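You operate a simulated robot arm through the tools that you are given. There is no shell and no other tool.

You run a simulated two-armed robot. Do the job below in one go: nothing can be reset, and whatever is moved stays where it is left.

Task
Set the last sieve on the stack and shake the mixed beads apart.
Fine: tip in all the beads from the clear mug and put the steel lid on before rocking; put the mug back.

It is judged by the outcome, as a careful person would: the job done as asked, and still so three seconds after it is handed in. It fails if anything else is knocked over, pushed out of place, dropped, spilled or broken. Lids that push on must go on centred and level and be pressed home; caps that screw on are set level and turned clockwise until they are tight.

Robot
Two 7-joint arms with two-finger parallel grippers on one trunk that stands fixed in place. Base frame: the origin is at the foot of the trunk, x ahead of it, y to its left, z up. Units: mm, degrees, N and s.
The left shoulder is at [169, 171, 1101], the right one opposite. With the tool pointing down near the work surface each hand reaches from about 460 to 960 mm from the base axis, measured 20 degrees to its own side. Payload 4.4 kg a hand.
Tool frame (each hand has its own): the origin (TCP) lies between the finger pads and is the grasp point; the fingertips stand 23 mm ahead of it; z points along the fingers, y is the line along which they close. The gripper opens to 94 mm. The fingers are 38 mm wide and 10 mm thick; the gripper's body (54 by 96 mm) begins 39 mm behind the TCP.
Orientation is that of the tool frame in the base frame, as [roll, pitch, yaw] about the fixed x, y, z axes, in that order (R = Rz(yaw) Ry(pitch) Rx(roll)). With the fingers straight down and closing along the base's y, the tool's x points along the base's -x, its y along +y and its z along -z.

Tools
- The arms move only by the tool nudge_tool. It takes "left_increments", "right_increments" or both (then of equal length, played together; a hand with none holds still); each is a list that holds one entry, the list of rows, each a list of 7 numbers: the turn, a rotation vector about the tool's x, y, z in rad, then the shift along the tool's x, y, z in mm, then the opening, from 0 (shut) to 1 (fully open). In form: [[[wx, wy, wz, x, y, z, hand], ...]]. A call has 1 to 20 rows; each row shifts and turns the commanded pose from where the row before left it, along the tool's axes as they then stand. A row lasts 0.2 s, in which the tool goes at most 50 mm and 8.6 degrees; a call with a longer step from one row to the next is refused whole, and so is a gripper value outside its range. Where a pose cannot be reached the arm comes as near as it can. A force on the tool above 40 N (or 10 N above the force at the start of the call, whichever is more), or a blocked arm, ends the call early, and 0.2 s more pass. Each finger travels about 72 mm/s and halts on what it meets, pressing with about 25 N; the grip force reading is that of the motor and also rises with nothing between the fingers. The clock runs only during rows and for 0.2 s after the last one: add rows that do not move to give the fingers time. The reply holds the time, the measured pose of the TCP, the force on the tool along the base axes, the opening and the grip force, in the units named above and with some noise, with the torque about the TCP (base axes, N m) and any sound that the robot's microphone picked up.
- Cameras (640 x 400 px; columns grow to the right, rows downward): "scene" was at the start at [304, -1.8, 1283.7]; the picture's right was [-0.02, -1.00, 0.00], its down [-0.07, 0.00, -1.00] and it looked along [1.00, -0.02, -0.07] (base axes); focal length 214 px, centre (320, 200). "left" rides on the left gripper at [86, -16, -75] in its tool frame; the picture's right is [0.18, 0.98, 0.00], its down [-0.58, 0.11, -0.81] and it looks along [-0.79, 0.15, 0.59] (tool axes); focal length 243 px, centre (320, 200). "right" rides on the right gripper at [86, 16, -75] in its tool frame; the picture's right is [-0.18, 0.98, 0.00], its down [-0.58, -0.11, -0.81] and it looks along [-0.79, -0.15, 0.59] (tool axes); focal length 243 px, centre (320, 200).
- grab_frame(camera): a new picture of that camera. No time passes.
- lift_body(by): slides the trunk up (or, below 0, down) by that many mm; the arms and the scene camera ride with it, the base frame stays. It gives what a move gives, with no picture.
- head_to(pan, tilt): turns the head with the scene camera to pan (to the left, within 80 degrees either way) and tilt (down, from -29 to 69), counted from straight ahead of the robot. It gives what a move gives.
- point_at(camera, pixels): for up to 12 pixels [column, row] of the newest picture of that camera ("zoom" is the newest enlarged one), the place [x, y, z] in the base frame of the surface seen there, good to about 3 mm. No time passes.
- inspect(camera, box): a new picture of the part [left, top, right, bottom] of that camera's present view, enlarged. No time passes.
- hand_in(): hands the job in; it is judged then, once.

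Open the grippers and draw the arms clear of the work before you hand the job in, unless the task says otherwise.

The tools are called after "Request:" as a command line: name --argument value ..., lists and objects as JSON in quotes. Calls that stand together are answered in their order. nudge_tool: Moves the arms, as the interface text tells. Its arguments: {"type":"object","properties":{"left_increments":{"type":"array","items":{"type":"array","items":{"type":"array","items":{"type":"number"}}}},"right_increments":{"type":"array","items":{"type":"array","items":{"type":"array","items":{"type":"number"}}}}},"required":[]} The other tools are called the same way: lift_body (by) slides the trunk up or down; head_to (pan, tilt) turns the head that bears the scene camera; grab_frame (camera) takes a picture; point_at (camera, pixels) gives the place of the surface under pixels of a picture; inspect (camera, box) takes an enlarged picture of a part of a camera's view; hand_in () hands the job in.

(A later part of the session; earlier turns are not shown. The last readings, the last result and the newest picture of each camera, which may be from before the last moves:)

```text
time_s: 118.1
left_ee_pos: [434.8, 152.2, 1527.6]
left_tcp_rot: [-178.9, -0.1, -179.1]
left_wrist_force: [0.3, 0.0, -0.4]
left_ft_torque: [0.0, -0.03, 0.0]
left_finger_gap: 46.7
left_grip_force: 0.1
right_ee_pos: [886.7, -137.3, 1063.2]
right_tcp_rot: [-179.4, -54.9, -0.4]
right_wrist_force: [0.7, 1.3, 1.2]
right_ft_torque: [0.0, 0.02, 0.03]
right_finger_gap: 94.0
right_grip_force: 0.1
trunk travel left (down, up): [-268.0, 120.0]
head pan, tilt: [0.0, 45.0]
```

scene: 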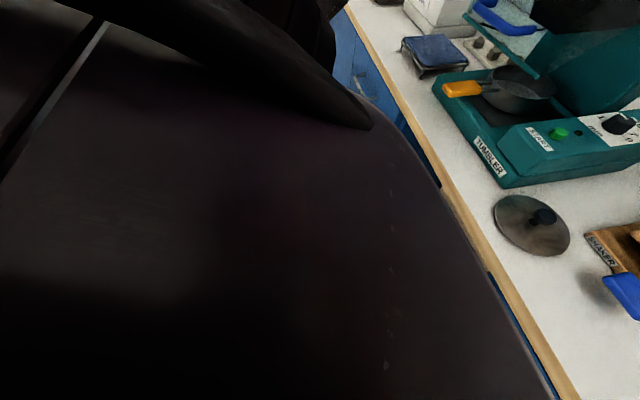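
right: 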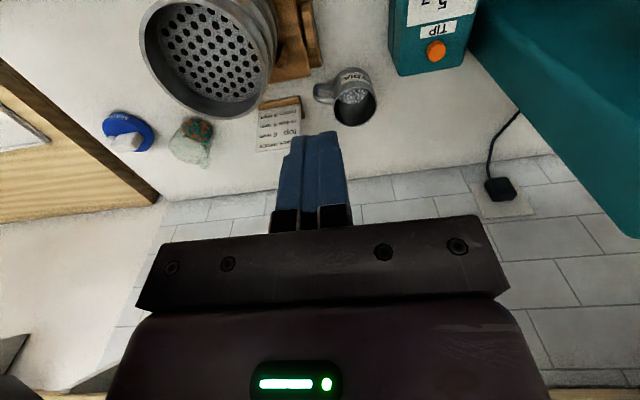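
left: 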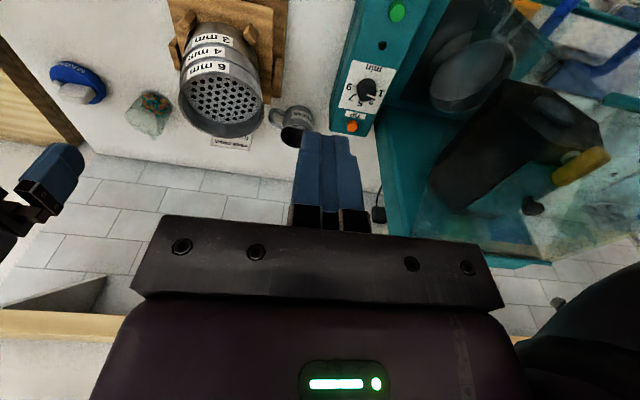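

p=35° is reachable at the grasp-equivalent pose. I carefully test a flatter tool by 4° steps here.

Request:
nudge_tool --right_increments '[[[0, 0.07, 0, 0, 0, 0, 1], [0, 0, 0, 0, 0, 0, 1]]]'

Request:
nudge_tool --right_increments '[[[0, 0.05, 0, 0, 0, 0, 1], [0, 0, 0, 0, 0, 0, 1]]]'

```text
time_s: 118.7
left_ee_pos: [435.5, 152.2, 1527.4]
left_tcp_rot: [-179.0, -0.1, -179.1]
left_wrist_force: [0.2, -0.5, 1.0]
left_ft_torque: [-0.02, -0.01, 0.01]
left_finger_gap: 47.1
left_grip_force: 0.1
right_ee_pos: [887.7, -137.9, 1063.2]
right_tcp_rot: [-179.5, -59.0, -0.4]
right_wrist_force: [0.0, 0.1, -0.1]
right_ft_torque: [0.0, 0.02, -0.01]
right_finger_gap: 93.8
right_grip_force: 0.0
trunk travel left (down, up): [-268.0, 120.0]
head pan, tilt: [0.0, 45.0]
```

```text
time_s: 119.3
left_ee_pos: [435.4, 152.6, 1527.1]
left_tcp_rot: [-178.9, 0.0, -179.1]
left_wrist_force: [0.1, 0.0, 0.7]
left_ft_torque: [0.05, 0.01, -0.03]
left_finger_gap: 47.1
left_grip_force: 0.0
right_ee_pos: [888.3, -136.8, 1062.8]
right_tcp_rot: [-179.3, -61.8, -0.5]
right_wrist_force: [0.4, -0.6, 0.5]
right_ft_torque: [-0.01, 0.0, -0.01]
right_finger_gap: 94.2
right_grip_force: 0.1
trunk travel left (down, up): [-268.0, 120.0]
head pan, tilt: [0.0, 45.0]
```

p=28° also works. I now rehearse the pour posture 150 mm high: go up, then over to (750,7) at z≈1278.

Request:
nudge_tool --right_increments '[[[0, 0, 0, 38, 0, -20.2, 1], [0, 0, 0, 38, 0, -20.2, 1], [0, 0, 0, 38, 0, -20.2, 1], [0, 0, 0, 38, 0, -20.2, 1], [0, 0, 0, 38, 0, -20.2, 1], [0, 0, 0, 0, 0, 0, 1]]]'

Request:
nudge_tool --right_increments '[[[0, 0, 0, -12.9, -28.8, -24.4, 1], [0, 0, 0, -12.9, -28.8, -24.4, 1], [0, 0, 0, -12.9, -28.8, -24.4, 1], [0, 0, 0, -12.9, -28.8, -24.4, 1], [0, 0, 0, -12.9, -28.8, -24.4, 1], [0, 0, 0, 0, 0, 0, 1]]]'

Request:
nudge_tool --right_increments '[[[0, 0.1222, 0, 0, 0, 0, 1], [0, 0.1222, 0, 0, 0, 0, 1], [0, 0.1222, 0, 0, 0, 0, 1], [0, 0.1222, 0, 0, 0, 0, 1], [0, 0, 0, 0, 0, 0, 1]]]'

```text
time_s: 120.5
left_ee_pos: [434.9, 152.4, 1526.6]
left_tcp_rot: [-178.9, -0.1, -179.1]
left_wrist_force: [0.4, 0.2, -0.2]
left_ft_torque: [0.01, 0.0, 0.02]
left_finger_gap: 47.0
left_grip_force: 0.0
right_ee_pos: [887.0, -138.2, 1259.8]
right_tcp_rot: [179.8, -60.5, 0.0]
right_wrist_force: [-3.2, -0.6, -6.2]
right_ft_torque: [-0.22, -0.02, 0.24]
right_finger_gap: 93.7
right_grip_force: 0.1
trunk travel left (down, up): [-268.0, 120.0]
head pan, tilt: [0.0, 45.0]
stopped in row 6 (right hand): the force on the tool passed its limit at 54 N (the readings are from after the stop); the commanded pose is now the measured one
```

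```text
time_s: 121.9
left_ee_pos: [434.7, 151.4, 1526.8]
left_tcp_rot: [-178.9, -0.1, -179.0]
left_wrist_force: [0.6, 0.0, 0.5]
left_ft_torque: [0.02, 0.03, 0.01]
left_finger_gap: 46.8
left_grip_force: 0.0
right_ee_pos: [750.6, 5.3, 1265.2]
right_tcp_rot: [-179.7, -60.5, -0.2]
right_wrist_force: [-0.3, 0.2, 0.2]
right_ft_torque: [-0.02, -0.01, -0.01]
right_finger_gap: 94.1
right_grip_force: 0.1
trunk travel left (down, up): [-268.0, 120.0]
head pan, tilt: [0.0, 45.0]
```

```text
time_s: 123.1
left_ee_pos: [436.5, 150.4, 1526.6]
left_tcp_rot: [-179.0, -0.2, -179.2]
left_wrist_force: [0.5, -0.6, -0.2]
left_ft_torque: [0.04, 0.02, -0.01]
left_finger_gap: 46.8
left_grip_force: 0.0
right_ee_pos: [750.2, 4.8, 1265.7]
right_tcp_rot: [-174.7, -88.5, -5.4]
right_wrist_force: [0.8, -0.4, -0.3]
right_ft_torque: [0.0, -0.03, 0.05]
right_finger_gap: 93.9
right_grip_force: 0.0
trunk travel left (down, up): [-268.0, 120.0]
head pan, tilt: [0.0, 45.0]
```

The hand bumped the underside of the lower shelf at z≈1260 (54 N); I'll keep lower there and check the shelf shortly. The level pose works; I rehearse the roll of -130°.

Request:
nudge_tool --right_increments '[[[0, 0, -0.1418, 0, 0, 0, 1], [0, 0, -0.1418, 0, 0, 0, 1], [0, 0, -0.1418, 0, 0, 0, 1], [0, 0, -0.1418, 0, 0, 0, 1], [0, 0, -0.1418, 0, 0, 0, 1], [0, 0, -0.1418, 0, 0, 0, 1], [0, 0, -0.1418, 0, 0, 0, 1], [0, 0, -0.1418, 0, 0, 0, 1], [0, 0, -0.1418, 0, 0, 0, 1], [0, 0, -0.1418, 0, 0, 0, 1], [0, 0, -0.1418, 0, 0, 0, 1], [0, 0, -0.1418, 0, 0, 0, 1], [0, 0, -0.1418, 0, 0, 0, 1], [0, 0, -0.1418, 0, 0, 0, 1], [0, 0, -0.1418, 0, 0, 0, 1], [0, 0, -0.1418, 0, 0, 0, 1], [0, 0, 0, 0, 0, 0, 1]]]'

Request:
grab_frame --camera "scene"

Request:
head_to --pan 10 --tilt 10

Request:
grab_frame --camera "scene"

```text
time_s: 126.7
left_ee_pos: [435.1, 153.0, 1527.9]
left_tcp_rot: [-178.9, -0.1, -179.1]
left_wrist_force: [0.9, -0.1, 0.1]
left_ft_torque: [0.01, 0.01, 0.04]
left_finger_gap: 47.1
left_grip_force: 0.0
right_ee_pos: [748.9, 6.1, 1266.7]
right_tcp_rot: [91.9, 39.9, 91.2]
right_wrist_force: [0.0, -0.3, 0.1]
right_ft_torque: [0.03, 0.06, 0.01]
right_finger_gap: 94.0
right_grip_force: 0.1
trunk travel left (down, up): [-268.0, 120.0]
head pan, tilt: [0.0, 45.0]
```

```text
taken
```

scene: 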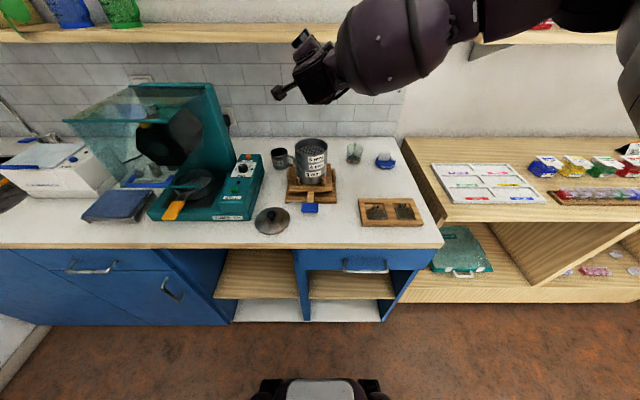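

```text
time_s: 127.7
left_ee_pos: [434.2, 152.3, 1527.1]
left_tcp_rot: [-178.9, -0.1, -179.1]
left_wrist_force: [0.7, -1.0, 0.2]
left_ft_torque: [0.03, 0.02, 0.02]
left_finger_gap: 47.0
left_grip_force: 0.1
right_ee_pos: [750.8, 4.5, 1265.4]
right_tcp_rot: [91.9, 39.8, 91.1]
right_wrist_force: [0.3, 0.3, -0.3]
right_ft_torque: [0.0, 0.01, 0.02]
right_finger_gap: 94.2
right_grip_force: 0.1
trunk travel left (down, up): [-268.0, 120.0]
head pan, tilt: [10.0, 10.0]
```

```text
taken
```

scene: 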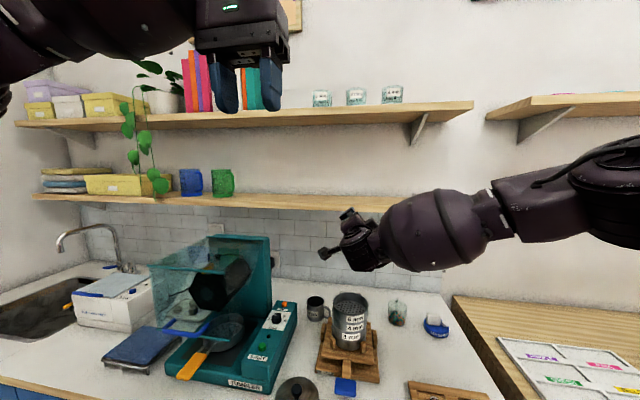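

Shelves and tumbler are undisturbed, and the pour posture works. I reverse the roll, pitch back down, and move aside to y≈-140.

Request:
nudge_tool --right_increments '[[[0, 0, 0.1418, 0, 0, 0, 1], [0, 0, 0.1418, 0, 0, 0, 1], [0, 0, 0.1418, 0, 0, 0, 1], [0, 0, 0.1418, 0, 0, 0, 1], [0, 0, 0.1418, 0, 0, 0, 1], [0, 0, 0.1418, 0, 0, 0, 1], [0, 0, 0.1418, 0, 0, 0, 1], [0, 0, 0.1418, 0, 0, 0, 1], [0, 0, 0.1418, 0, 0, 0, 1], [0, 0, 0.1418, 0, 0, 0, 1], [0, 0, 0.1418, 0, 0, 0, 1], [0, 0, 0.1418, 0, 0, 0, 1], [0, 0, 0.1418, 0, 0, 0, 1], [0, 0, 0.1418, 0, 0, 0, 1], [0, 0, 0.1418, 0, 0, 0, 1], [0, 0, 0.1418, 0, 0, 0, 1], [0, 0, 0, 0, 0, 0, 1]]]'

Request:
nudge_tool --right_increments '[[[0, -0.1275, 0, 0, 0, 0, 1], [0, -0.1275, 0, 0, 0, 0, 1], [0, -0.1275, 0, 0, 0, 0, 1], [0, -0.1275, 0, 0, 0, 0, 1], [0, 0, 0, 0, 36, 0, 1], [0, 0, 0, 0, 36, 0, 1], [0, 0, 0, 0, 36, 0, 1], [0, 0, 0, 0, 36, 0, 1], [0, 0, 0, 0, 0, 0, 1]]]'

Request:
head_to --pan 0 --tilt 45

```text
time_s: 131.3
left_ee_pos: [434.0, 151.5, 1527.8]
left_tcp_rot: [-178.9, -0.1, -179.1]
left_wrist_force: [1.2, -0.7, -0.4]
left_ft_torque: [0.01, -0.01, 0.0]
left_finger_gap: 47.1
left_grip_force: 0.0
right_ee_pos: [749.6, 6.3, 1265.8]
right_tcp_rot: [-173.6, -88.5, -6.5]
right_wrist_force: [-0.4, 0.2, -0.2]
right_ft_torque: [-0.03, -0.01, 0.0]
right_finger_gap: 93.8
right_grip_force: 0.0
trunk travel left (down, up): [-268.0, 120.0]
head pan, tilt: [10.0, 10.0]
```

```text
time_s: 133.3
left_ee_pos: [433.8, 153.5, 1526.8]
left_tcp_rot: [-178.9, 0.0, -179.1]
left_wrist_force: [0.4, -0.1, -1.1]
left_ft_torque: [-0.02, -0.01, 0.0]
left_finger_gap: 47.0
left_grip_force: 0.1
right_ee_pos: [749.8, -136.9, 1265.8]
right_tcp_rot: [-179.9, -59.3, -0.1]
right_wrist_force: [0.5, 0.5, -0.2]
right_ft_torque: [-0.02, 0.02, -0.02]
right_finger_gap: 94.0
right_grip_force: 0.2
trunk travel left (down, up): [-268.0, 120.0]
head pan, tilt: [10.0, 10.0]
```

```text
time_s: 134.3
left_ee_pos: [433.7, 150.1, 1525.7]
left_tcp_rot: [-178.9, -0.1, -179.1]
left_wrist_force: [0.3, 0.3, 0.2]
left_ft_torque: [0.0, -0.01, 0.02]
left_finger_gap: 47.2
left_grip_force: 0.0
right_ee_pos: [750.5, -139.3, 1265.8]
right_tcp_rot: [-179.8, -59.3, -0.3]
right_wrist_force: [0.3, 0.4, 0.6]
right_ft_torque: [0.02, 0.03, 0.01]
right_finger_gap: 93.9
right_grip_force: 0.1
trunk travel left (down, up): [-268.0, 120.0]
head pan, tilt: [0.0, 45.0]
```

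Right hand at (750,-139,1266), 31° down. I lower the trunk back by 150 mm.

Request:
lift_body --by -150

Request:
grab_frame --camera "right"

Request:
inspect --camera "scene" --box '[240, 80, 440, 205]'

```text
time_s: 136.1
left_ee_pos: [432.5, 152.2, 1379.0]
left_tcp_rot: [-178.9, 0.1, -179.1]
left_wrist_force: [-0.2, -0.1, -0.1]
left_ft_torque: [0.02, 0.0, 0.0]
left_finger_gap: 46.9
left_grip_force: 0.0
right_ee_pos: [747.6, -138.3, 1118.9]
right_tcp_rot: [-179.9, -59.5, -0.3]
right_wrist_force: [-0.4, 0.3, -0.2]
right_ft_torque: [-0.01, 0.02, 0.01]
right_finger_gap: 93.8
right_grip_force: 0.1
trunk travel left (down, up): [-118.0, 270.0]
head pan, tilt: [0.0, 45.0]
```

```text
taken
```

right: 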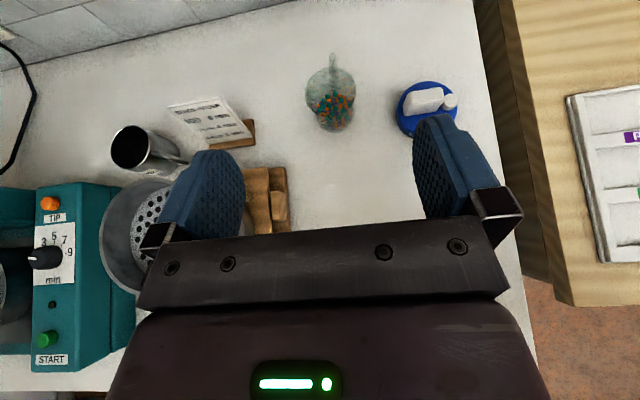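

```text
3.20 times, centred on (340, 142) of scene
```

zoom: 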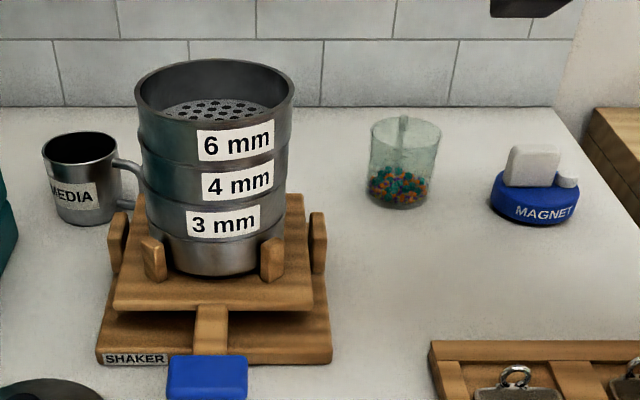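

The mug lies dead ahead of the hand (column 330, as expected for y≈-137). I go to the pre-grasp in small steps along the rehearsed line.

Request:
nudge_tool --right_increments '[[[0, 0, 0, -21, 0, 26, 1], [0, 0, 0, -21, 0, 26, 1], [0, 0, 0, 0, 0, 0, 1]]]'

Request:
nudge_tool --right_increments '[[[0, 0, 0, -21, 0, 26, 1], [0, 0, 0, -21, 0, 26, 1], [0, 0, 0, 0, 0, 0, 1]]]'

Request:
nudge_tool --right_increments '[[[0, 0, 0, -21, 0, 26, 1], [0, 0, 0, 0, 0, 0, 1]]]'

Request:
grab_frame --camera "right"

Request:
inspect --camera "scene" --box '[240, 80, 440, 205]'

```text
time_s: 136.9
left_ee_pos: [434.2, 153.1, 1377.3]
left_tcp_rot: [-178.8, -0.1, -179.2]
left_wrist_force: [0.3, -0.4, 1.1]
left_ft_torque: [0.03, -0.04, 0.01]
left_finger_gap: 46.8
left_grip_force: 0.1
right_ee_pos: [771.6, -138.6, 1054.8]
right_tcp_rot: [-179.8, -59.4, -0.2]
right_wrist_force: [-1.4, 1.0, -0.2]
right_ft_torque: [0.04, -0.01, -0.04]
right_finger_gap: 93.9
right_grip_force: 0.0
trunk travel left (down, up): [-118.0, 270.0]
head pan, tilt: [0.0, 45.0]
```

```text
time_s: 137.7
left_ee_pos: [433.8, 152.1, 1378.4]
left_tcp_rot: [-179.0, -0.1, -179.1]
left_wrist_force: [0.6, 0.6, 0.9]
left_ft_torque: [-0.01, 0.01, 0.04]
left_finger_gap: 47.0
left_grip_force: 0.2
right_ee_pos: [795.4, -137.6, 991.0]
right_tcp_rot: [-180.0, -59.3, -0.2]
right_wrist_force: [-0.1, 0.0, 1.1]
right_ft_torque: [-0.02, 0.02, 0.0]
right_finger_gap: 93.8
right_grip_force: 0.0
trunk travel left (down, up): [-118.0, 270.0]
head pan, tilt: [0.0, 45.0]
```

```text
time_s: 138.3
left_ee_pos: [434.4, 152.1, 1378.1]
left_tcp_rot: [-178.9, -0.2, -179.0]
left_wrist_force: [0.1, 0.4, -0.3]
left_ft_torque: [-0.02, 0.03, 0.01]
left_finger_gap: 46.6
left_grip_force: 0.1
right_ee_pos: [807.1, -137.1, 959.6]
right_tcp_rot: [-179.7, -59.3, -0.2]
right_wrist_force: [-0.5, -0.3, 0.2]
right_ft_torque: [0.0, 0.0, -0.03]
right_finger_gap: 94.2
right_grip_force: 0.2
trunk travel left (down, up): [-118.0, 270.0]
head pan, tilt: [0.0, 45.0]
```

```text
taken
```

right: 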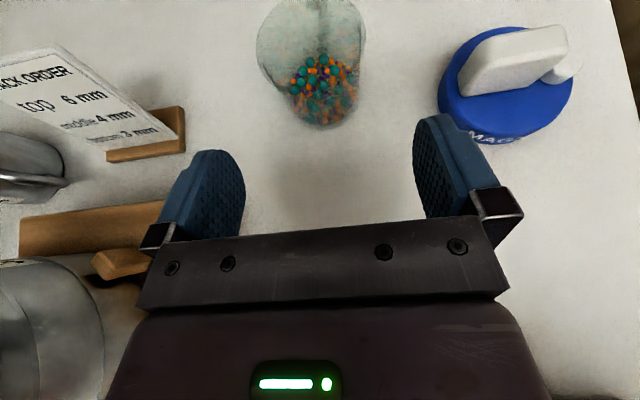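

```text
3.20 times, centred on (340, 142) of scene
```

zoom: 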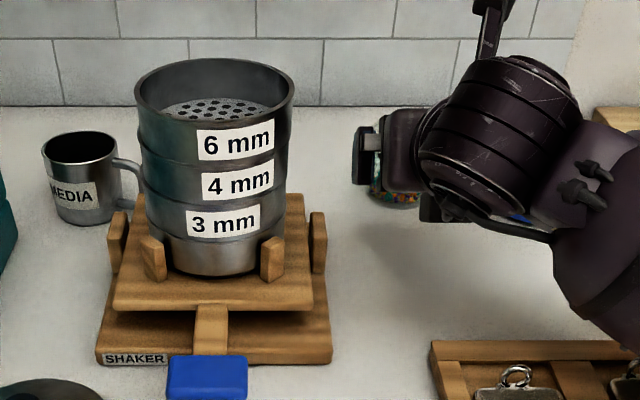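

The mug is centred (columns 257–367, exactly as predicted). I advance along the tool axis toward it.

Request:
nudge_tool --right_increments '[[[0, 0, 0, 0, 0, 15, 1], [0, 0, 0, 0, 0, 15, 1], [0, 0, 0, 0, 0, 15, 1], [0, 0, 0, 0, 0, 0, 1]]]'

Request:
nudge_tool --right_increments '[[[0, 0, 0, 0, 0, 15, 1], [0, 0, 0, 0, 0, 15, 1], [0, 0, 0, 0, 0, 14, 1], [0, 0, 0, 0, 0, 0, 1]]]'

Request:
grab_frame --camera "right"

Request:
inspect --camera "scene" --box '[320, 80, 440, 155]'

```text
time_s: 139.3
left_ee_pos: [433.6, 152.5, 1377.6]
left_tcp_rot: [-178.9, -0.1, -179.1]
left_wrist_force: [-0.4, 0.6, -0.1]
left_ft_torque: [-0.01, -0.01, 0.01]
left_finger_gap: 47.2
left_grip_force: 0.0
right_ee_pos: [845.3, -138.6, 936.5]
right_tcp_rot: [-179.8, -59.3, -0.1]
right_wrist_force: [-0.3, 0.8, -0.5]
right_ft_torque: [0.0, 0.0, 0.0]
right_finger_gap: 94.2
right_grip_force: 0.0
trunk travel left (down, up): [-118.0, 270.0]
head pan, tilt: [0.0, 45.0]
```

```text
time_s: 140.3
left_ee_pos: [433.6, 152.6, 1377.8]
left_tcp_rot: [-178.9, -0.1, -179.1]
left_wrist_force: [-0.2, -0.1, -0.1]
left_ft_torque: [0.01, -0.01, 0.03]
left_finger_gap: 47.1
left_grip_force: 0.0
right_ee_pos: [884.4, -138.3, 912.9]
right_tcp_rot: [-180.0, -59.3, -0.2]
right_wrist_force: [0.0, 0.3, -0.5]
right_ft_torque: [0.0, 0.01, 0.01]
right_finger_gap: 94.0
right_grip_force: 0.0
trunk travel left (down, up): [-118.0, 270.0]
head pan, tilt: [0.0, 45.0]
```

```text
taken
```

right: 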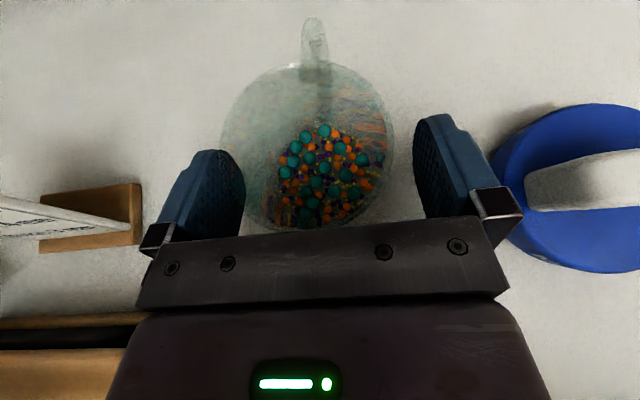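

```text
5.33 times, centred on (380, 118) of scene
```

zoom: 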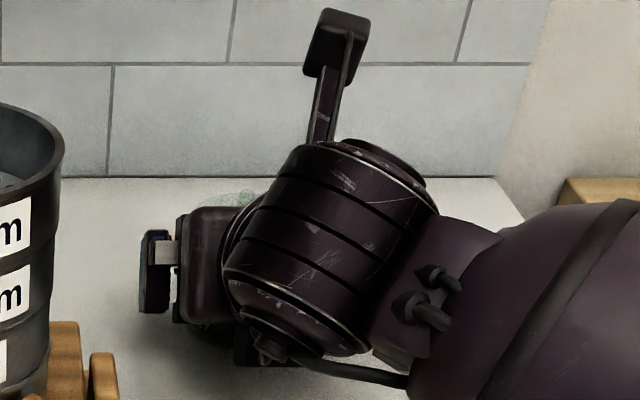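

The mug is centred between the fingers. I close on it.

Request:
nudge_tool --right_increments '[[[0, 0, 0, 0, 0, 0, 0.8], [0, 0, 0, 0, 0, 0, 0.65], [0, 0, 0, 0, 0, 0, 0.5], [0, 0, 0, 0, 0, 0, 0.5], [0, 0, 0, 0, 0, 0, 0.5], [0, 0, 0, 0, 0, 0, 0.5]]]'

Request:
grab_frame --camera "right"

```text
time_s: 141.7
left_ee_pos: [434.4, 152.5, 1377.2]
left_tcp_rot: [-178.9, -0.1, -179.1]
left_wrist_force: [-0.7, -0.4, 0.0]
left_ft_torque: [-0.02, -0.02, 0.03]
left_finger_gap: 47.1
left_grip_force: 0.0
right_ee_pos: [885.0, -137.8, 913.2]
right_tcp_rot: [-179.9, -59.3, -0.2]
right_wrist_force: [-0.6, 0.0, -0.2]
right_ft_torque: [0.0, -0.04, 0.0]
right_finger_gap: 61.9
right_grip_force: 24.8
trunk travel left (down, up): [-118.0, 270.0]
head pan, tilt: [0.0, 45.0]
```

```text
taken
```

right: 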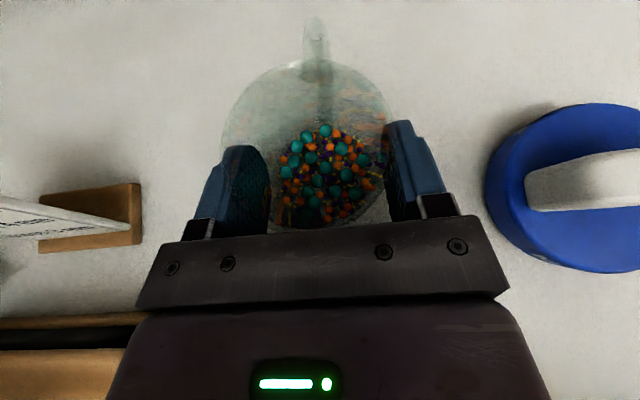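

Held at 61.9 mm. I lift it straight up 20 mm and check weight.

Request:
nudge_tool --right_increments '[[[0, 0, 0, 4.3, 0, -2.55, 0.5], [0, 0, 0, 4.3, 0, -2.55, 0.5], [0, 0, 0, 8.6, 0, -5.1, 0.5], [0, 0, 0, 0, 0, 0, 0.5]]]'

Request:
grab_frame --camera "right"

```text
time_s: 142.7
left_ee_pos: [434.8, 152.3, 1377.1]
left_tcp_rot: [-178.9, 0.0, -179.2]
left_wrist_force: [-0.3, 0.3, -0.4]
left_ft_torque: [-0.01, 0.0, -0.01]
left_finger_gap: 47.1
left_grip_force: 0.0
right_ee_pos: [885.1, -137.5, 933.6]
right_tcp_rot: [-180.0, -59.2, -0.2]
right_wrist_force: [-0.2, 0.0, -0.3]
right_ft_torque: [-0.03, -0.03, 0.0]
right_finger_gap: 62.2
right_grip_force: 25.1
trunk travel left (down, up): [-118.0, 270.0]
head pan, tilt: [0.0, 45.0]
```

```text
taken
```

right: 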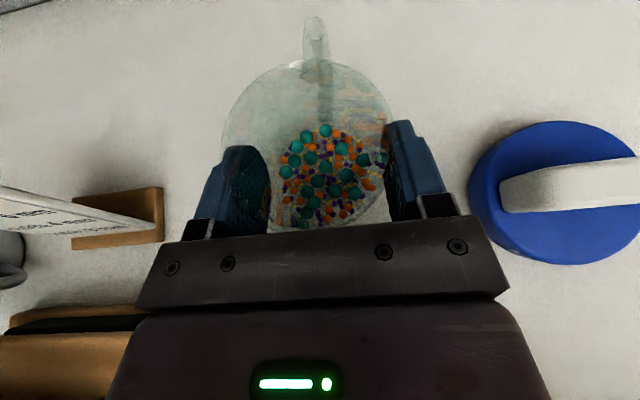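

The mug rises with the hand. I lift to z≈1130, then carry it toward (750,7) above the stack.

Request:
nudge_tool --right_increments '[[[0, 0, 0, 15, 0, -9, 0.5], [0, 0, 0, 26, 0, -15.4, 0.5], [0, 0, 0, 30, 0, -17.8, 0.5], [0, 0, 0, 30, 0, -17.8, 0.5], [0, 0, 0, 30, 0, -17.8, 0.5], [0, 0, 0, 26, 0, -15.4, 0.5], [0, 0, 0, 12, 0, -7, 0.5], [0, 0, 0, 0, 0, 0, 0.5]]]'

Request:
nudge_tool --right_increments '[[[0, 0, 0, -4.6, -9, -7.7, 0.5], [0, 0, 0, -9.2, -19, -15.5, 0.5], [0, 0, 0, -11.5, -24, -19.3, 0.5], [0, 0, 0, -11.5, -24, -19.3, 0.5], [0, 0, 0, -11.5, -24, -19.3, 0.5], [0, 0, 0, -11.5, -24, -19.3, 0.5], [0, 0, 0, -9.1, -20, -15.6, 0.5], [0, 0, 0, 0, 0, 0, 0.5]]]'

Request:
inspect --camera "scene" --box '[240, 50, 400, 180]'

Request:
grab_frame --camera "right"

```text
time_s: 144.5
left_ee_pos: [435.8, 151.2, 1376.9]
left_tcp_rot: [-178.8, -0.1, -179.0]
left_wrist_force: [-0.3, -0.6, 0.8]
left_ft_torque: [0.01, 0.0, -0.01]
left_finger_gap: 46.9
left_grip_force: 0.0
right_ee_pos: [884.5, -139.0, 1130.6]
right_tcp_rot: [-179.9, -59.2, -0.1]
right_wrist_force: [-0.7, -0.7, -1.2]
right_ft_torque: [0.03, 0.01, -0.02]
right_finger_gap: 62.5
right_grip_force: 24.7
trunk travel left (down, up): [-118.0, 270.0]
head pan, tilt: [0.0, 45.0]
```

```text
time_s: 146.3
left_ee_pos: [435.0, 152.4, 1377.4]
left_tcp_rot: [-179.0, -0.1, -179.0]
left_wrist_force: [0.1, -0.3, 0.2]
left_ft_torque: [0.02, 0.03, 0.01]
left_finger_gap: 47.0
left_grip_force: 0.0
right_ee_pos: [748.3, 5.1, 1130.5]
right_tcp_rot: [-179.9, -59.4, -0.2]
right_wrist_force: [0.1, 0.2, -1.4]
right_ft_torque: [-0.03, 0.0, 0.0]
right_finger_gap: 62.2
right_grip_force: 25.4
trunk travel left (down, up): [-118.0, 270.0]
head pan, tilt: [0.0, 45.0]
```

```text
3.08 times, centred on (320, 115) of scene
```

zoom: 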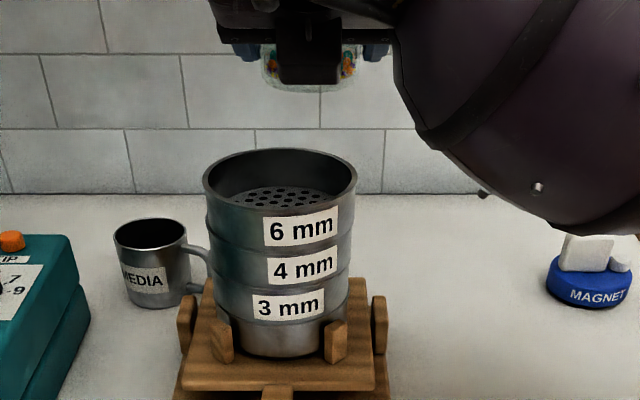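

```text
taken
```

right: 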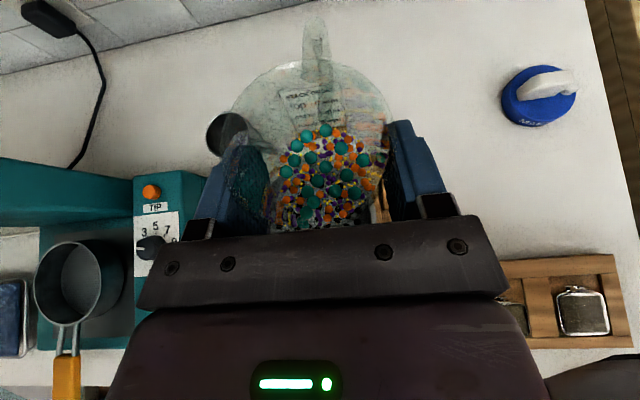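

I measure the stack's rim now, with the mug above it.

Request:
inspect --camera "scene" --box '[265, 90, 345, 140]'

Request:
point_at --camera "zoom" --pixels '[[145, 155], [160, 195], [200, 222], [260, 238], [340, 240], [420, 225], [470, 200], [510, 165], [525, 135], [140, 120], [330, 72], [240, 85]]'

```text
8.00 times, centred on (305, 115) of scene
```

zoom: 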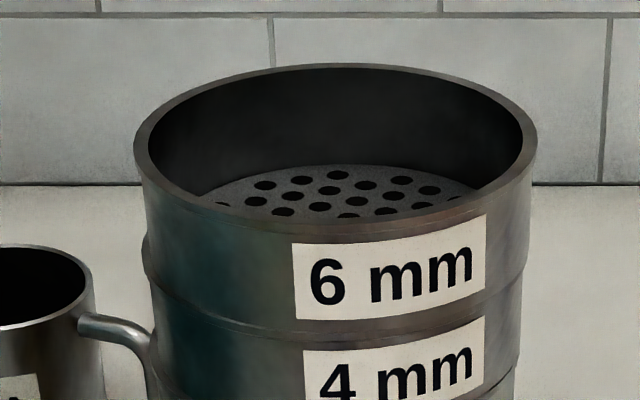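

```text
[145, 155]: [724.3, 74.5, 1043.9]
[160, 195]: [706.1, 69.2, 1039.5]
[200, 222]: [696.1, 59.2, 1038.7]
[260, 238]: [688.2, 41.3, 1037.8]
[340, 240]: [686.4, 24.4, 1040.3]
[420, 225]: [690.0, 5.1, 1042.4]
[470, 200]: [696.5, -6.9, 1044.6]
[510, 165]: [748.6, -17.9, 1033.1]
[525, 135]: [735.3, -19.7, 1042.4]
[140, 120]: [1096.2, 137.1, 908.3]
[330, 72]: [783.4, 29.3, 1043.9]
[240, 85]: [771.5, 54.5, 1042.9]
```

Rim centre ≈(735.5,28), z≈1044. I level the tool (pitch up 30°); the mug mouth tilts 30° toward me, still safe for the beads.

Request:
nudge_tool --right_increments '[[[0, 0.07, 0, 0, 0, 0, 0.5], [0, 0.09, 0, 0, 0, 0, 0.5], [0, 0.09, 0, 0, 0, 0, 0.5], [0, 0.09, 0, 0, 0, 0, 0.5], [0, 0.09, 0, 0, 0, 0, 0.5], [0, 0.08, 0, 0, 0, 0, 0.5], [0, 0, 0, 0, 0, 0, 0.5]]]'

Request:
grab_frame --camera "right"

Request:
inspect --camera "scene" --box '[240, 30, 400, 160]'

```text
time_s: 147.9
left_ee_pos: [435.2, 152.9, 1376.6]
left_tcp_rot: [-179.0, -0.2, -179.1]
left_wrist_force: [-0.6, -0.3, -1.2]
left_ft_torque: [-0.01, 0.04, 0.02]
left_finger_gap: 47.0
left_grip_force: 0.1
right_ee_pos: [749.9, 5.1, 1129.5]
right_tcp_rot: [-175.6, -88.4, -4.5]
right_wrist_force: [1.0, -1.1, -0.8]
right_ft_torque: [-0.02, 0.01, 0.0]
right_finger_gap: 62.4
right_grip_force: 25.0
trunk travel left (down, up): [-118.0, 270.0]
head pan, tilt: [0.0, 45.0]
```

```text
taken
```

right: 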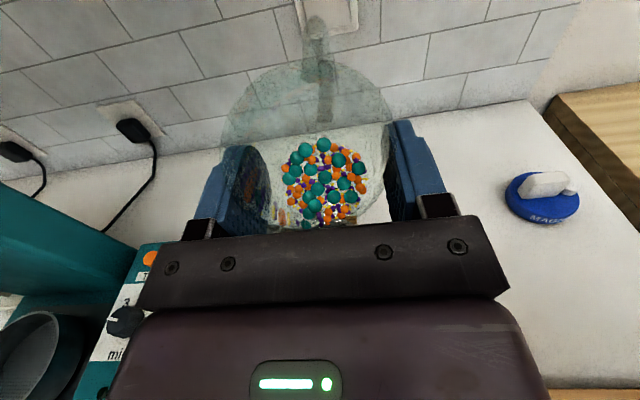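

```text
3.08 times, centred on (320, 95) of scene
```

zoom: 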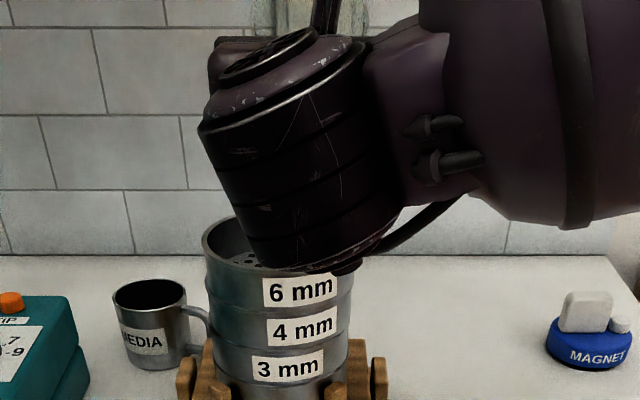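

The wrist cylinder is in front of the stack; I measure how close it comes to the stack before descending/rolling.

Request:
point_at --camera "zoom" --pixels '[[345, 265], [300, 262], [250, 245], [215, 150], [330, 150], [225, 60], [390, 215], [280, 60]]'

```text
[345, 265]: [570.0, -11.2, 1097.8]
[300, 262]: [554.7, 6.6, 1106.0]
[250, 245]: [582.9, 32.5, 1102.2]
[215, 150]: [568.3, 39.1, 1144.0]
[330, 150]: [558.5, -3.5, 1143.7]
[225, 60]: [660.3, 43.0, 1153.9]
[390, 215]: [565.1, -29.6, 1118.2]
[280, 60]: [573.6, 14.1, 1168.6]
```

Wrist parts are at x<620, clear of the stack. I descend 20 mm and roll the first 60°.

Request:
nudge_tool --right_increments '[[[0, 0, 0, -10, 0, 0, 0.5], [0, 0, 0, -10, 0, 0, 0.5], [0, 0, -0.1, 0, 0, 0, 0.5], [0, 0, -0.135, 0, 0, 0, 0.5], [0, 0, -0.135, 0, 0, 0, 0.5], [0, 0, -0.135, 0, 0, 0, 0.5], [0, 0, -0.135, 0, 0, 0, 0.5], [0, 0, -0.135, 0, 0, 0, 0.5], [0, 0, -0.135, 0, 0, 0, 0.5], [0, 0, 0, 0, 0, 0, 0.5]]]'

Request:
grab_frame --camera "right"

Request:
inspect --camera "scene" --box '[240, 40, 400, 170]'

```text
time_s: 150.1
left_ee_pos: [434.7, 153.0, 1377.4]
left_tcp_rot: [-178.9, -0.1, -179.1]
left_wrist_force: [0.4, 0.4, -0.5]
left_ft_torque: [0.01, 0.01, 0.04]
left_finger_gap: 47.0
left_grip_force: 0.1
right_ee_pos: [749.2, 6.9, 1110.1]
right_tcp_rot: [91.9, -37.8, 88.7]
right_wrist_force: [-0.8, 0.5, -1.2]
right_ft_torque: [-0.01, 0.02, 0.01]
right_finger_gap: 62.7
right_grip_force: 25.1
trunk travel left (down, up): [-118.0, 270.0]
head pan, tilt: [0.0, 45.0]
```

```text
taken
```

right: 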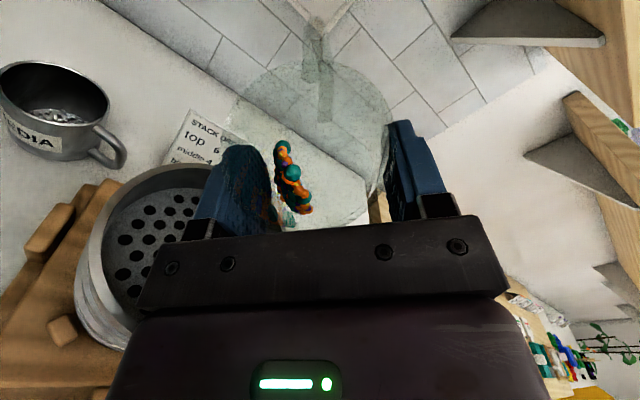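

```text
3.08 times, centred on (320, 105) of scene
```

zoom: 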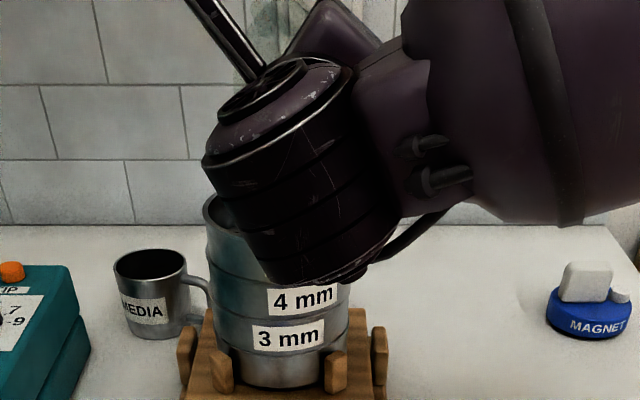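

Beads have slid to the lower wall, none out yet; the sieve is right below. I continue the roll slowly to about 90°.

Request:
nudge_tool --right_increments '[[[0, 0, -0.065, 0, 0, 0, 0.5], [0, 0, -0.065, 0, 0, 0, 0.5], [0, 0, -0.065, 0, 0, 0, 0.5], [0, 0, -0.065, 0, 0, 0, 0.5], [0, 0, -0.065, 0, 0, 0, 0.5], [0, 0, 0, 0, 0, 0, 0.5]]]'

Request:
grab_frame --camera "right"

Request:
inspect --camera "scene" --box '[240, 40, 400, 170]'

```text
time_s: 151.5
left_ee_pos: [435.8, 151.6, 1378.3]
left_tcp_rot: [-178.8, 0.0, -179.1]
left_wrist_force: [-0.5, 0.0, -0.8]
left_ft_torque: [-0.05, 0.0, 0.02]
left_finger_gap: 47.0
left_grip_force: 0.0
right_ee_pos: [748.7, 4.8, 1109.9]
right_tcp_rot: [91.6, -19.3, 89.4]
right_wrist_force: [0.5, -0.5, -0.6]
right_ft_torque: [0.02, -0.01, 0.03]
right_finger_gap: 62.3
right_grip_force: 24.7
trunk travel left (down, up): [-118.0, 270.0]
head pan, tilt: [0.0, 45.0]
```

```text
taken
```

right: 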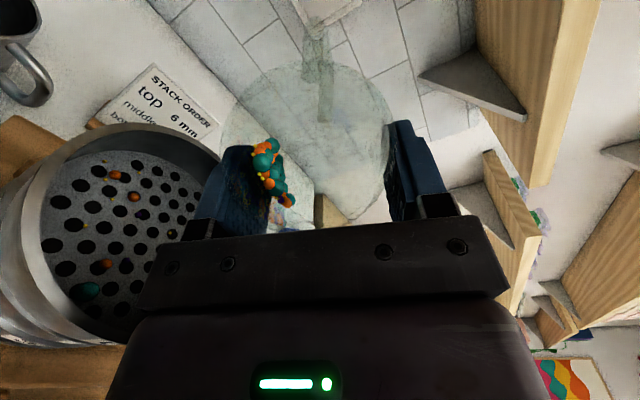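

```text
3.08 times, centred on (320, 105) of scene
```

zoom: 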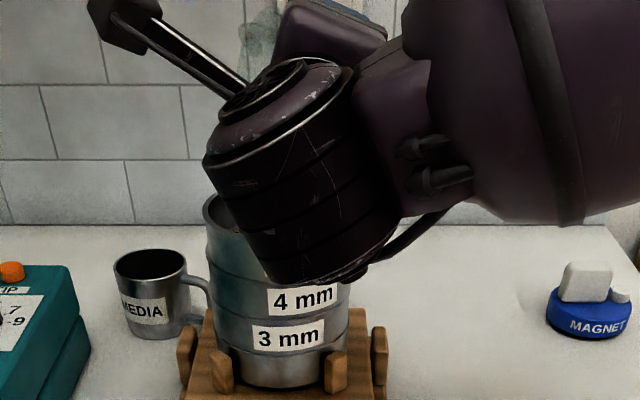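

Beads are now falling into the 6 mm sieve (seen at (115,175), (105,263), (85,290)). I continue slowly.

Request:
nudge_tool --right_increments '[[[0, 0, -0.05, 0, 0, 0, 0.5], [0, 0, -0.05, 0, 0, 0, 0.5], [0, 0, -0.05, 0, 0, 0, 0.5], [0, 0, -0.05, 0, 0, 0, 0.5], [0, 0, 0, 0, 0, 0, 0.5]]]'

Request:
grab_frame --camera "right"

```text
time_s: 152.7
left_ee_pos: [434.6, 151.6, 1377.4]
left_tcp_rot: [-178.9, -0.1, -179.2]
left_wrist_force: [0.4, -0.2, 0.2]
left_ft_torque: [-0.01, 0.05, 0.0]
left_finger_gap: 47.0
left_grip_force: 0.0
right_ee_pos: [748.3, 6.3, 1110.4]
right_tcp_rot: [91.5, -7.9, 89.7]
right_wrist_force: [0.8, -0.1, -0.9]
right_ft_torque: [0.03, 0.02, 0.03]
right_finger_gap: 62.3
right_grip_force: 25.2
trunk travel left (down, up): [-118.0, 270.0]
head pan, tilt: [0.0, 45.0]
```

```text
taken
```

right: 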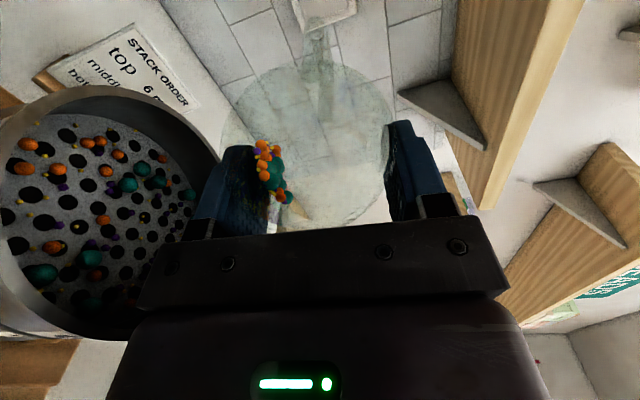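

Most beads land inside the sieve. I continue rolling slowly.

Request:
nudge_tool --right_increments '[[[0, 0, -0.05, 0, 0, 0, 0.5], [0, 0, -0.05, 0, 0, 0, 0.5], [0, 0, -0.05, 0, 0, 0, 0.5], [0, 0, -0.05, 0, 0, 0, 0.5], [0, 0, -0.05, 0, 0, 0, 0.5], [0, 0, 0, 0, 0, 0, 0.5]]]'

Request:
grab_frame --camera "right"

```text
time_s: 154.1
left_ee_pos: [435.3, 151.4, 1377.6]
left_tcp_rot: [-178.9, -0.1, -179.1]
left_wrist_force: [0.7, 1.0, -0.5]
left_ft_torque: [0.0, -0.03, 0.02]
left_finger_gap: 47.0
left_grip_force: 0.0
right_ee_pos: [749.3, 4.4, 1109.9]
right_tcp_rot: [91.5, 6.4, 90.1]
right_wrist_force: [-0.6, -0.1, -0.8]
right_ft_torque: [0.0, 0.01, 0.01]
right_finger_gap: 62.4
right_grip_force: 25.1
trunk travel left (down, up): [-118.0, 270.0]
head pan, tilt: [0.0, 45.0]
```

```text
taken
```

right: 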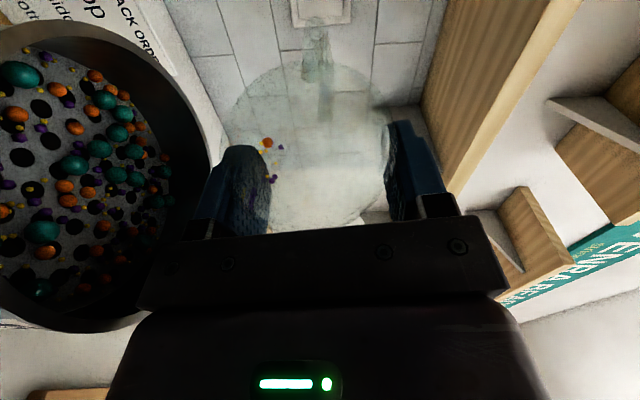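

Nearly all are out; a few small beads remain in the mug ((267,142), (272,180)). I continue to ≈130°.

Request:
nudge_tool --right_increments '[[[0, 0, -0.08, 0, 0, 0, 0.5], [0, 0, -0.08, 0, 0, 0, 0.5], [0, 0, -0.08, 0, 0, 0, 0.5], [0, 0, -0.08, 0, 0, 0, 0.5], [0, 0, -0.08, 0, 0, 0, 0.5], [0, 0, -0.08, 0, 0, 0, 0.5], [0, 0, 0, 0, 0, 0, 0.5], [0, 0, 0, 0, 0, 0, 0.5]]]'

Request:
grab_frame --camera "right"

Request:
inspect --camera "right" --box '[200, 0, 420, 240]'

```text
time_s: 155.9
left_ee_pos: [435.4, 152.0, 1377.9]
left_tcp_rot: [-178.9, -0.1, -179.1]
left_wrist_force: [-0.2, -0.3, 0.4]
left_ft_torque: [-0.04, -0.03, 0.0]
left_finger_gap: 47.0
left_grip_force: 0.1
right_ee_pos: [750.1, 5.5, 1108.6]
right_tcp_rot: [91.8, 33.8, 91.1]
right_wrist_force: [-0.1, -0.6, -1.0]
right_ft_torque: [0.01, 0.03, 0.05]
right_finger_gap: 62.4
right_grip_force: 24.6
trunk travel left (down, up): [-118.0, 270.0]
head pan, tilt: [0.0, 45.0]
```

```text
taken
```

right: 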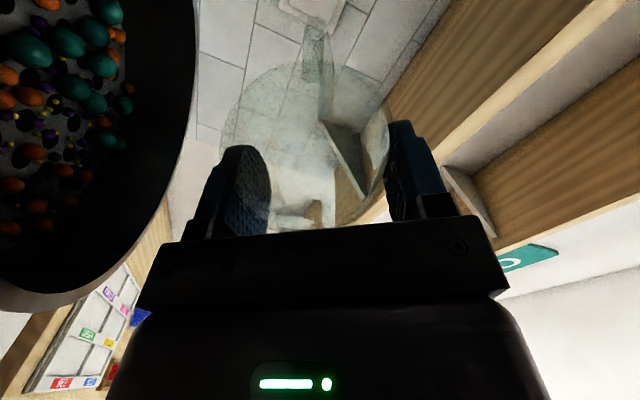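

```text
1.67 times, centred on (310, 120) of right
```

zoom: 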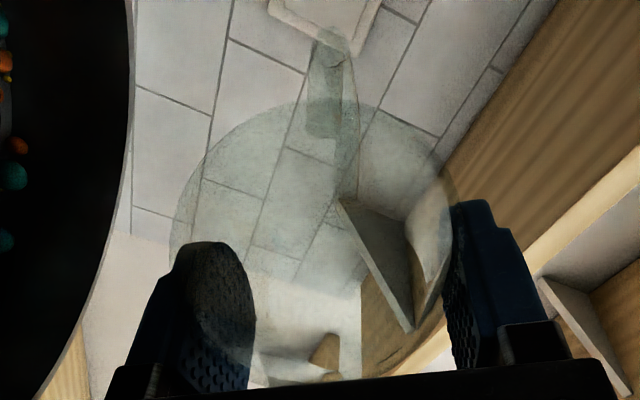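

The mug looks empty. I wiggle it gently a few times to free any clinging bead.

Request:
nudge_tool --right_increments '[[[0, 0, -0.1, 0, 0, 0, 0.5], [0, 0, 0.12, 0, 0, 0, 0.5], [0, 0, -0.12, 0, 0, 0, 0.5], [0, 0, 0.12, 0, 0, 0, 0.5], [0, 0, -0.12, 0, 0, 0, 0.5], [0, 0, 0.12, 0, 0, 0, 0.5], [0, 0, -0.12, 0, 0, 0, 0.5], [0, 0, 0.1, 0, 0, 0, 0.5], [0, 0, 0, 0, 0, 0, 0.5], [0, 0, 0, 0, 0, 0, 0.5]]]'

Request:
grab_frame --camera "right"

Request:
inspect --camera "scene" --box '[230, 60, 400, 200]'

```text
time_s: 158.1
left_ee_pos: [434.9, 150.9, 1377.8]
left_tcp_rot: [-178.9, -0.1, -179.2]
left_wrist_force: [0.0, 0.3, 0.7]
left_ft_torque: [0.0, -0.02, 0.01]
left_finger_gap: 47.0
left_grip_force: 0.1
right_ee_pos: [748.8, 6.5, 1110.5]
right_tcp_rot: [91.8, 33.8, 90.9]
right_wrist_force: [-0.6, 0.3, -0.5]
right_ft_torque: [0.03, 0.02, -0.03]
right_finger_gap: 62.4
right_grip_force: 25.2
trunk travel left (down, up): [-118.0, 270.0]
head pan, tilt: [0.0, 45.0]
```

```text
taken
```

right: 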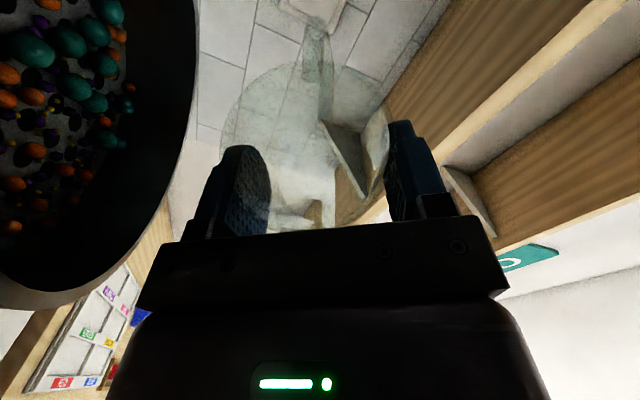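

```text
2.86 times, centred on (315, 130) of scene
```

zoom: 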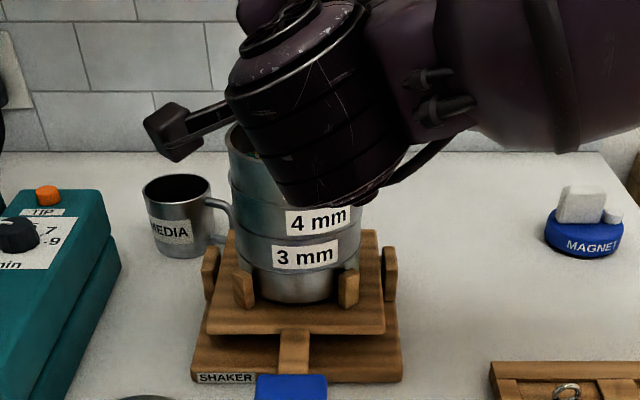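

No beads on the table. I roll the mug back upright over the stack (2.165 rad total) and raise it.

Request:
nudge_tool --right_increments '[[[0, 0, 0.1443, 0, 0, 0, 0.5], [0, 0, 0.1443, 0, 0, 0, 0.5], [0, 0, 0.1443, 0, 0, 0, 0.5], [0, 0, 0.1443, 0, 0, 0, 0.5], [0, 0, 0.1443, 0, 0, 0, 0.5], [0, 0, 0.1443, 0, 0, 0, 0.5], [0, 0, 0.1443, 0, 0, 0, 0.5], [0, 0, 0.1443, 0, 0, 0, 0.5], [0, 0, 0.1443, 0, 0, 0, 0.5], [0, 0, 0.1443, 0, 0, 0, 0.5], [0, 0, 0.1443, 0, 0, 0, 0.5], [0, 0, 0.1443, 0, 0, 0, 0.5], [0, 0, 0.1443, 0, 0, 0, 0.5], [0, 0, 0.1443, 0, 0, 0, 0.5], [0, 0, 0.1443, 0, 0, 0, 0.5], [0, 0, 0, 10, 0, 0, 0.5], [0, 0, 0, 10, 0, 0, 0.5], [0, 0, 0, 0, 0, 0, 0.5]]]'

Request:
grab_frame --camera "right"

Request:
inspect --camera "right" --box '[200, 20, 420, 240]'

```text
time_s: 161.9
left_ee_pos: [435.5, 151.5, 1377.5]
left_tcp_rot: [-178.8, -0.2, -179.1]
left_wrist_force: [-0.3, -0.2, 0.1]
left_ft_torque: [-0.01, 0.01, -0.02]
left_finger_gap: 47.0
left_grip_force: 0.0
right_ee_pos: [749.3, 6.8, 1129.8]
right_tcp_rot: [-171.7, -88.5, -8.5]
right_wrist_force: [0.5, 0.3, -0.8]
right_ft_torque: [0.0, 0.01, -0.03]
right_finger_gap: 62.4
right_grip_force: 25.1
trunk travel left (down, up): [-118.0, 270.0]
head pan, tilt: [0.0, 45.0]
```

```text
taken
```

right: 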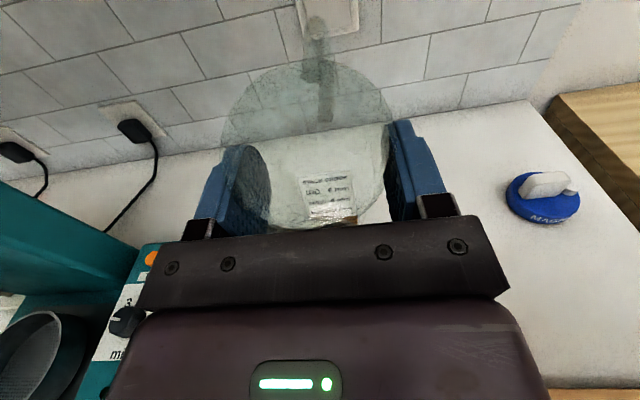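

```text
1.82 times, centred on (310, 130) of right
```

zoom: 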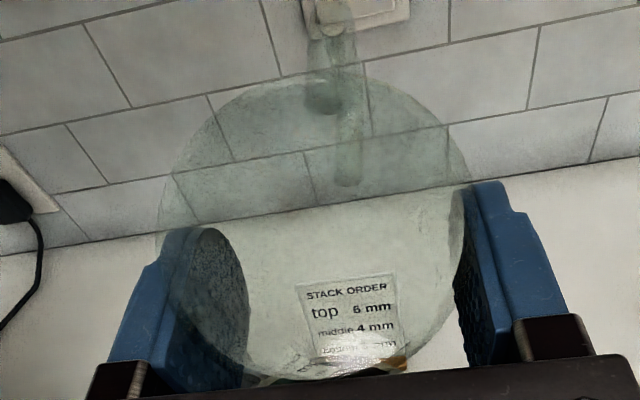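

The mug is empty. I pitch the tool back down to 30° and carry the mug back over its spot.

Request:
nudge_tool --right_increments '[[[0, -0.102, 0, 0, 0, 0, 0.5], [0, -0.102, 0, 0, 0, 0, 0.5], [0, -0.102, 0, 0, 0, 0, 0.5], [0, -0.102, 0, 0, 0, 0, 0.5], [0, -0.102, 0, 0, 0, 0, 0.5], [0, 0, 0, 0, 0, 0, 0.5]]]'

Request:
nudge_tool --right_increments '[[[0, 0, 0, 9.9, 20.6, 16.7, 0.5], [0, 0, 0, 9.9, 20.6, 16.7, 0.5], [0, 0, 0, 9.9, 20.6, 16.7, 0.5], [0, 0, 0, 9.9, 20.6, 16.7, 0.5], [0, 0, 0, 9.9, 20.6, 16.7, 0.5], [0, 0, 0, 9.9, 20.6, 16.7, 0.5], [0, 0, 0, 9.8, 20.6, 16.7, 0.5], [0, 0, 0, 0, 0, 0, 0.5]]]'

```text
time_s: 163.3
left_ee_pos: [434.2, 151.5, 1378.0]
left_tcp_rot: [-178.9, -0.1, -179.1]
left_wrist_force: [0.1, 0.0, 1.6]
left_ft_torque: [-0.06, -0.02, -0.03]
left_finger_gap: 46.8
left_grip_force: 0.1
right_ee_pos: [748.8, 6.1, 1129.7]
right_tcp_rot: [-179.5, -59.2, -0.4]
right_wrist_force: [0.2, 0.4, -0.3]
right_ft_torque: [0.01, 0.02, 0.0]
right_finger_gap: 62.0
right_grip_force: 25.2
trunk travel left (down, up): [-118.0, 270.0]
head pan, tilt: [0.0, 45.0]
```

```text
time_s: 165.1
left_ee_pos: [434.9, 151.6, 1376.9]
left_tcp_rot: [-178.9, -0.1, -179.0]
left_wrist_force: [0.0, -0.2, -0.6]
left_ft_torque: [-0.02, -0.02, 0.0]
left_finger_gap: 46.9
left_grip_force: 0.1
right_ee_pos: [884.7, -139.5, 1129.4]
right_tcp_rot: [-179.7, -59.3, -0.3]
right_wrist_force: [0.3, 0.3, -1.6]
right_ft_torque: [0.02, 0.02, 0.0]
right_finger_gap: 62.4
right_grip_force: 24.8
trunk travel left (down, up): [-118.0, 270.0]
head pan, tilt: [0.0, 45.0]
```

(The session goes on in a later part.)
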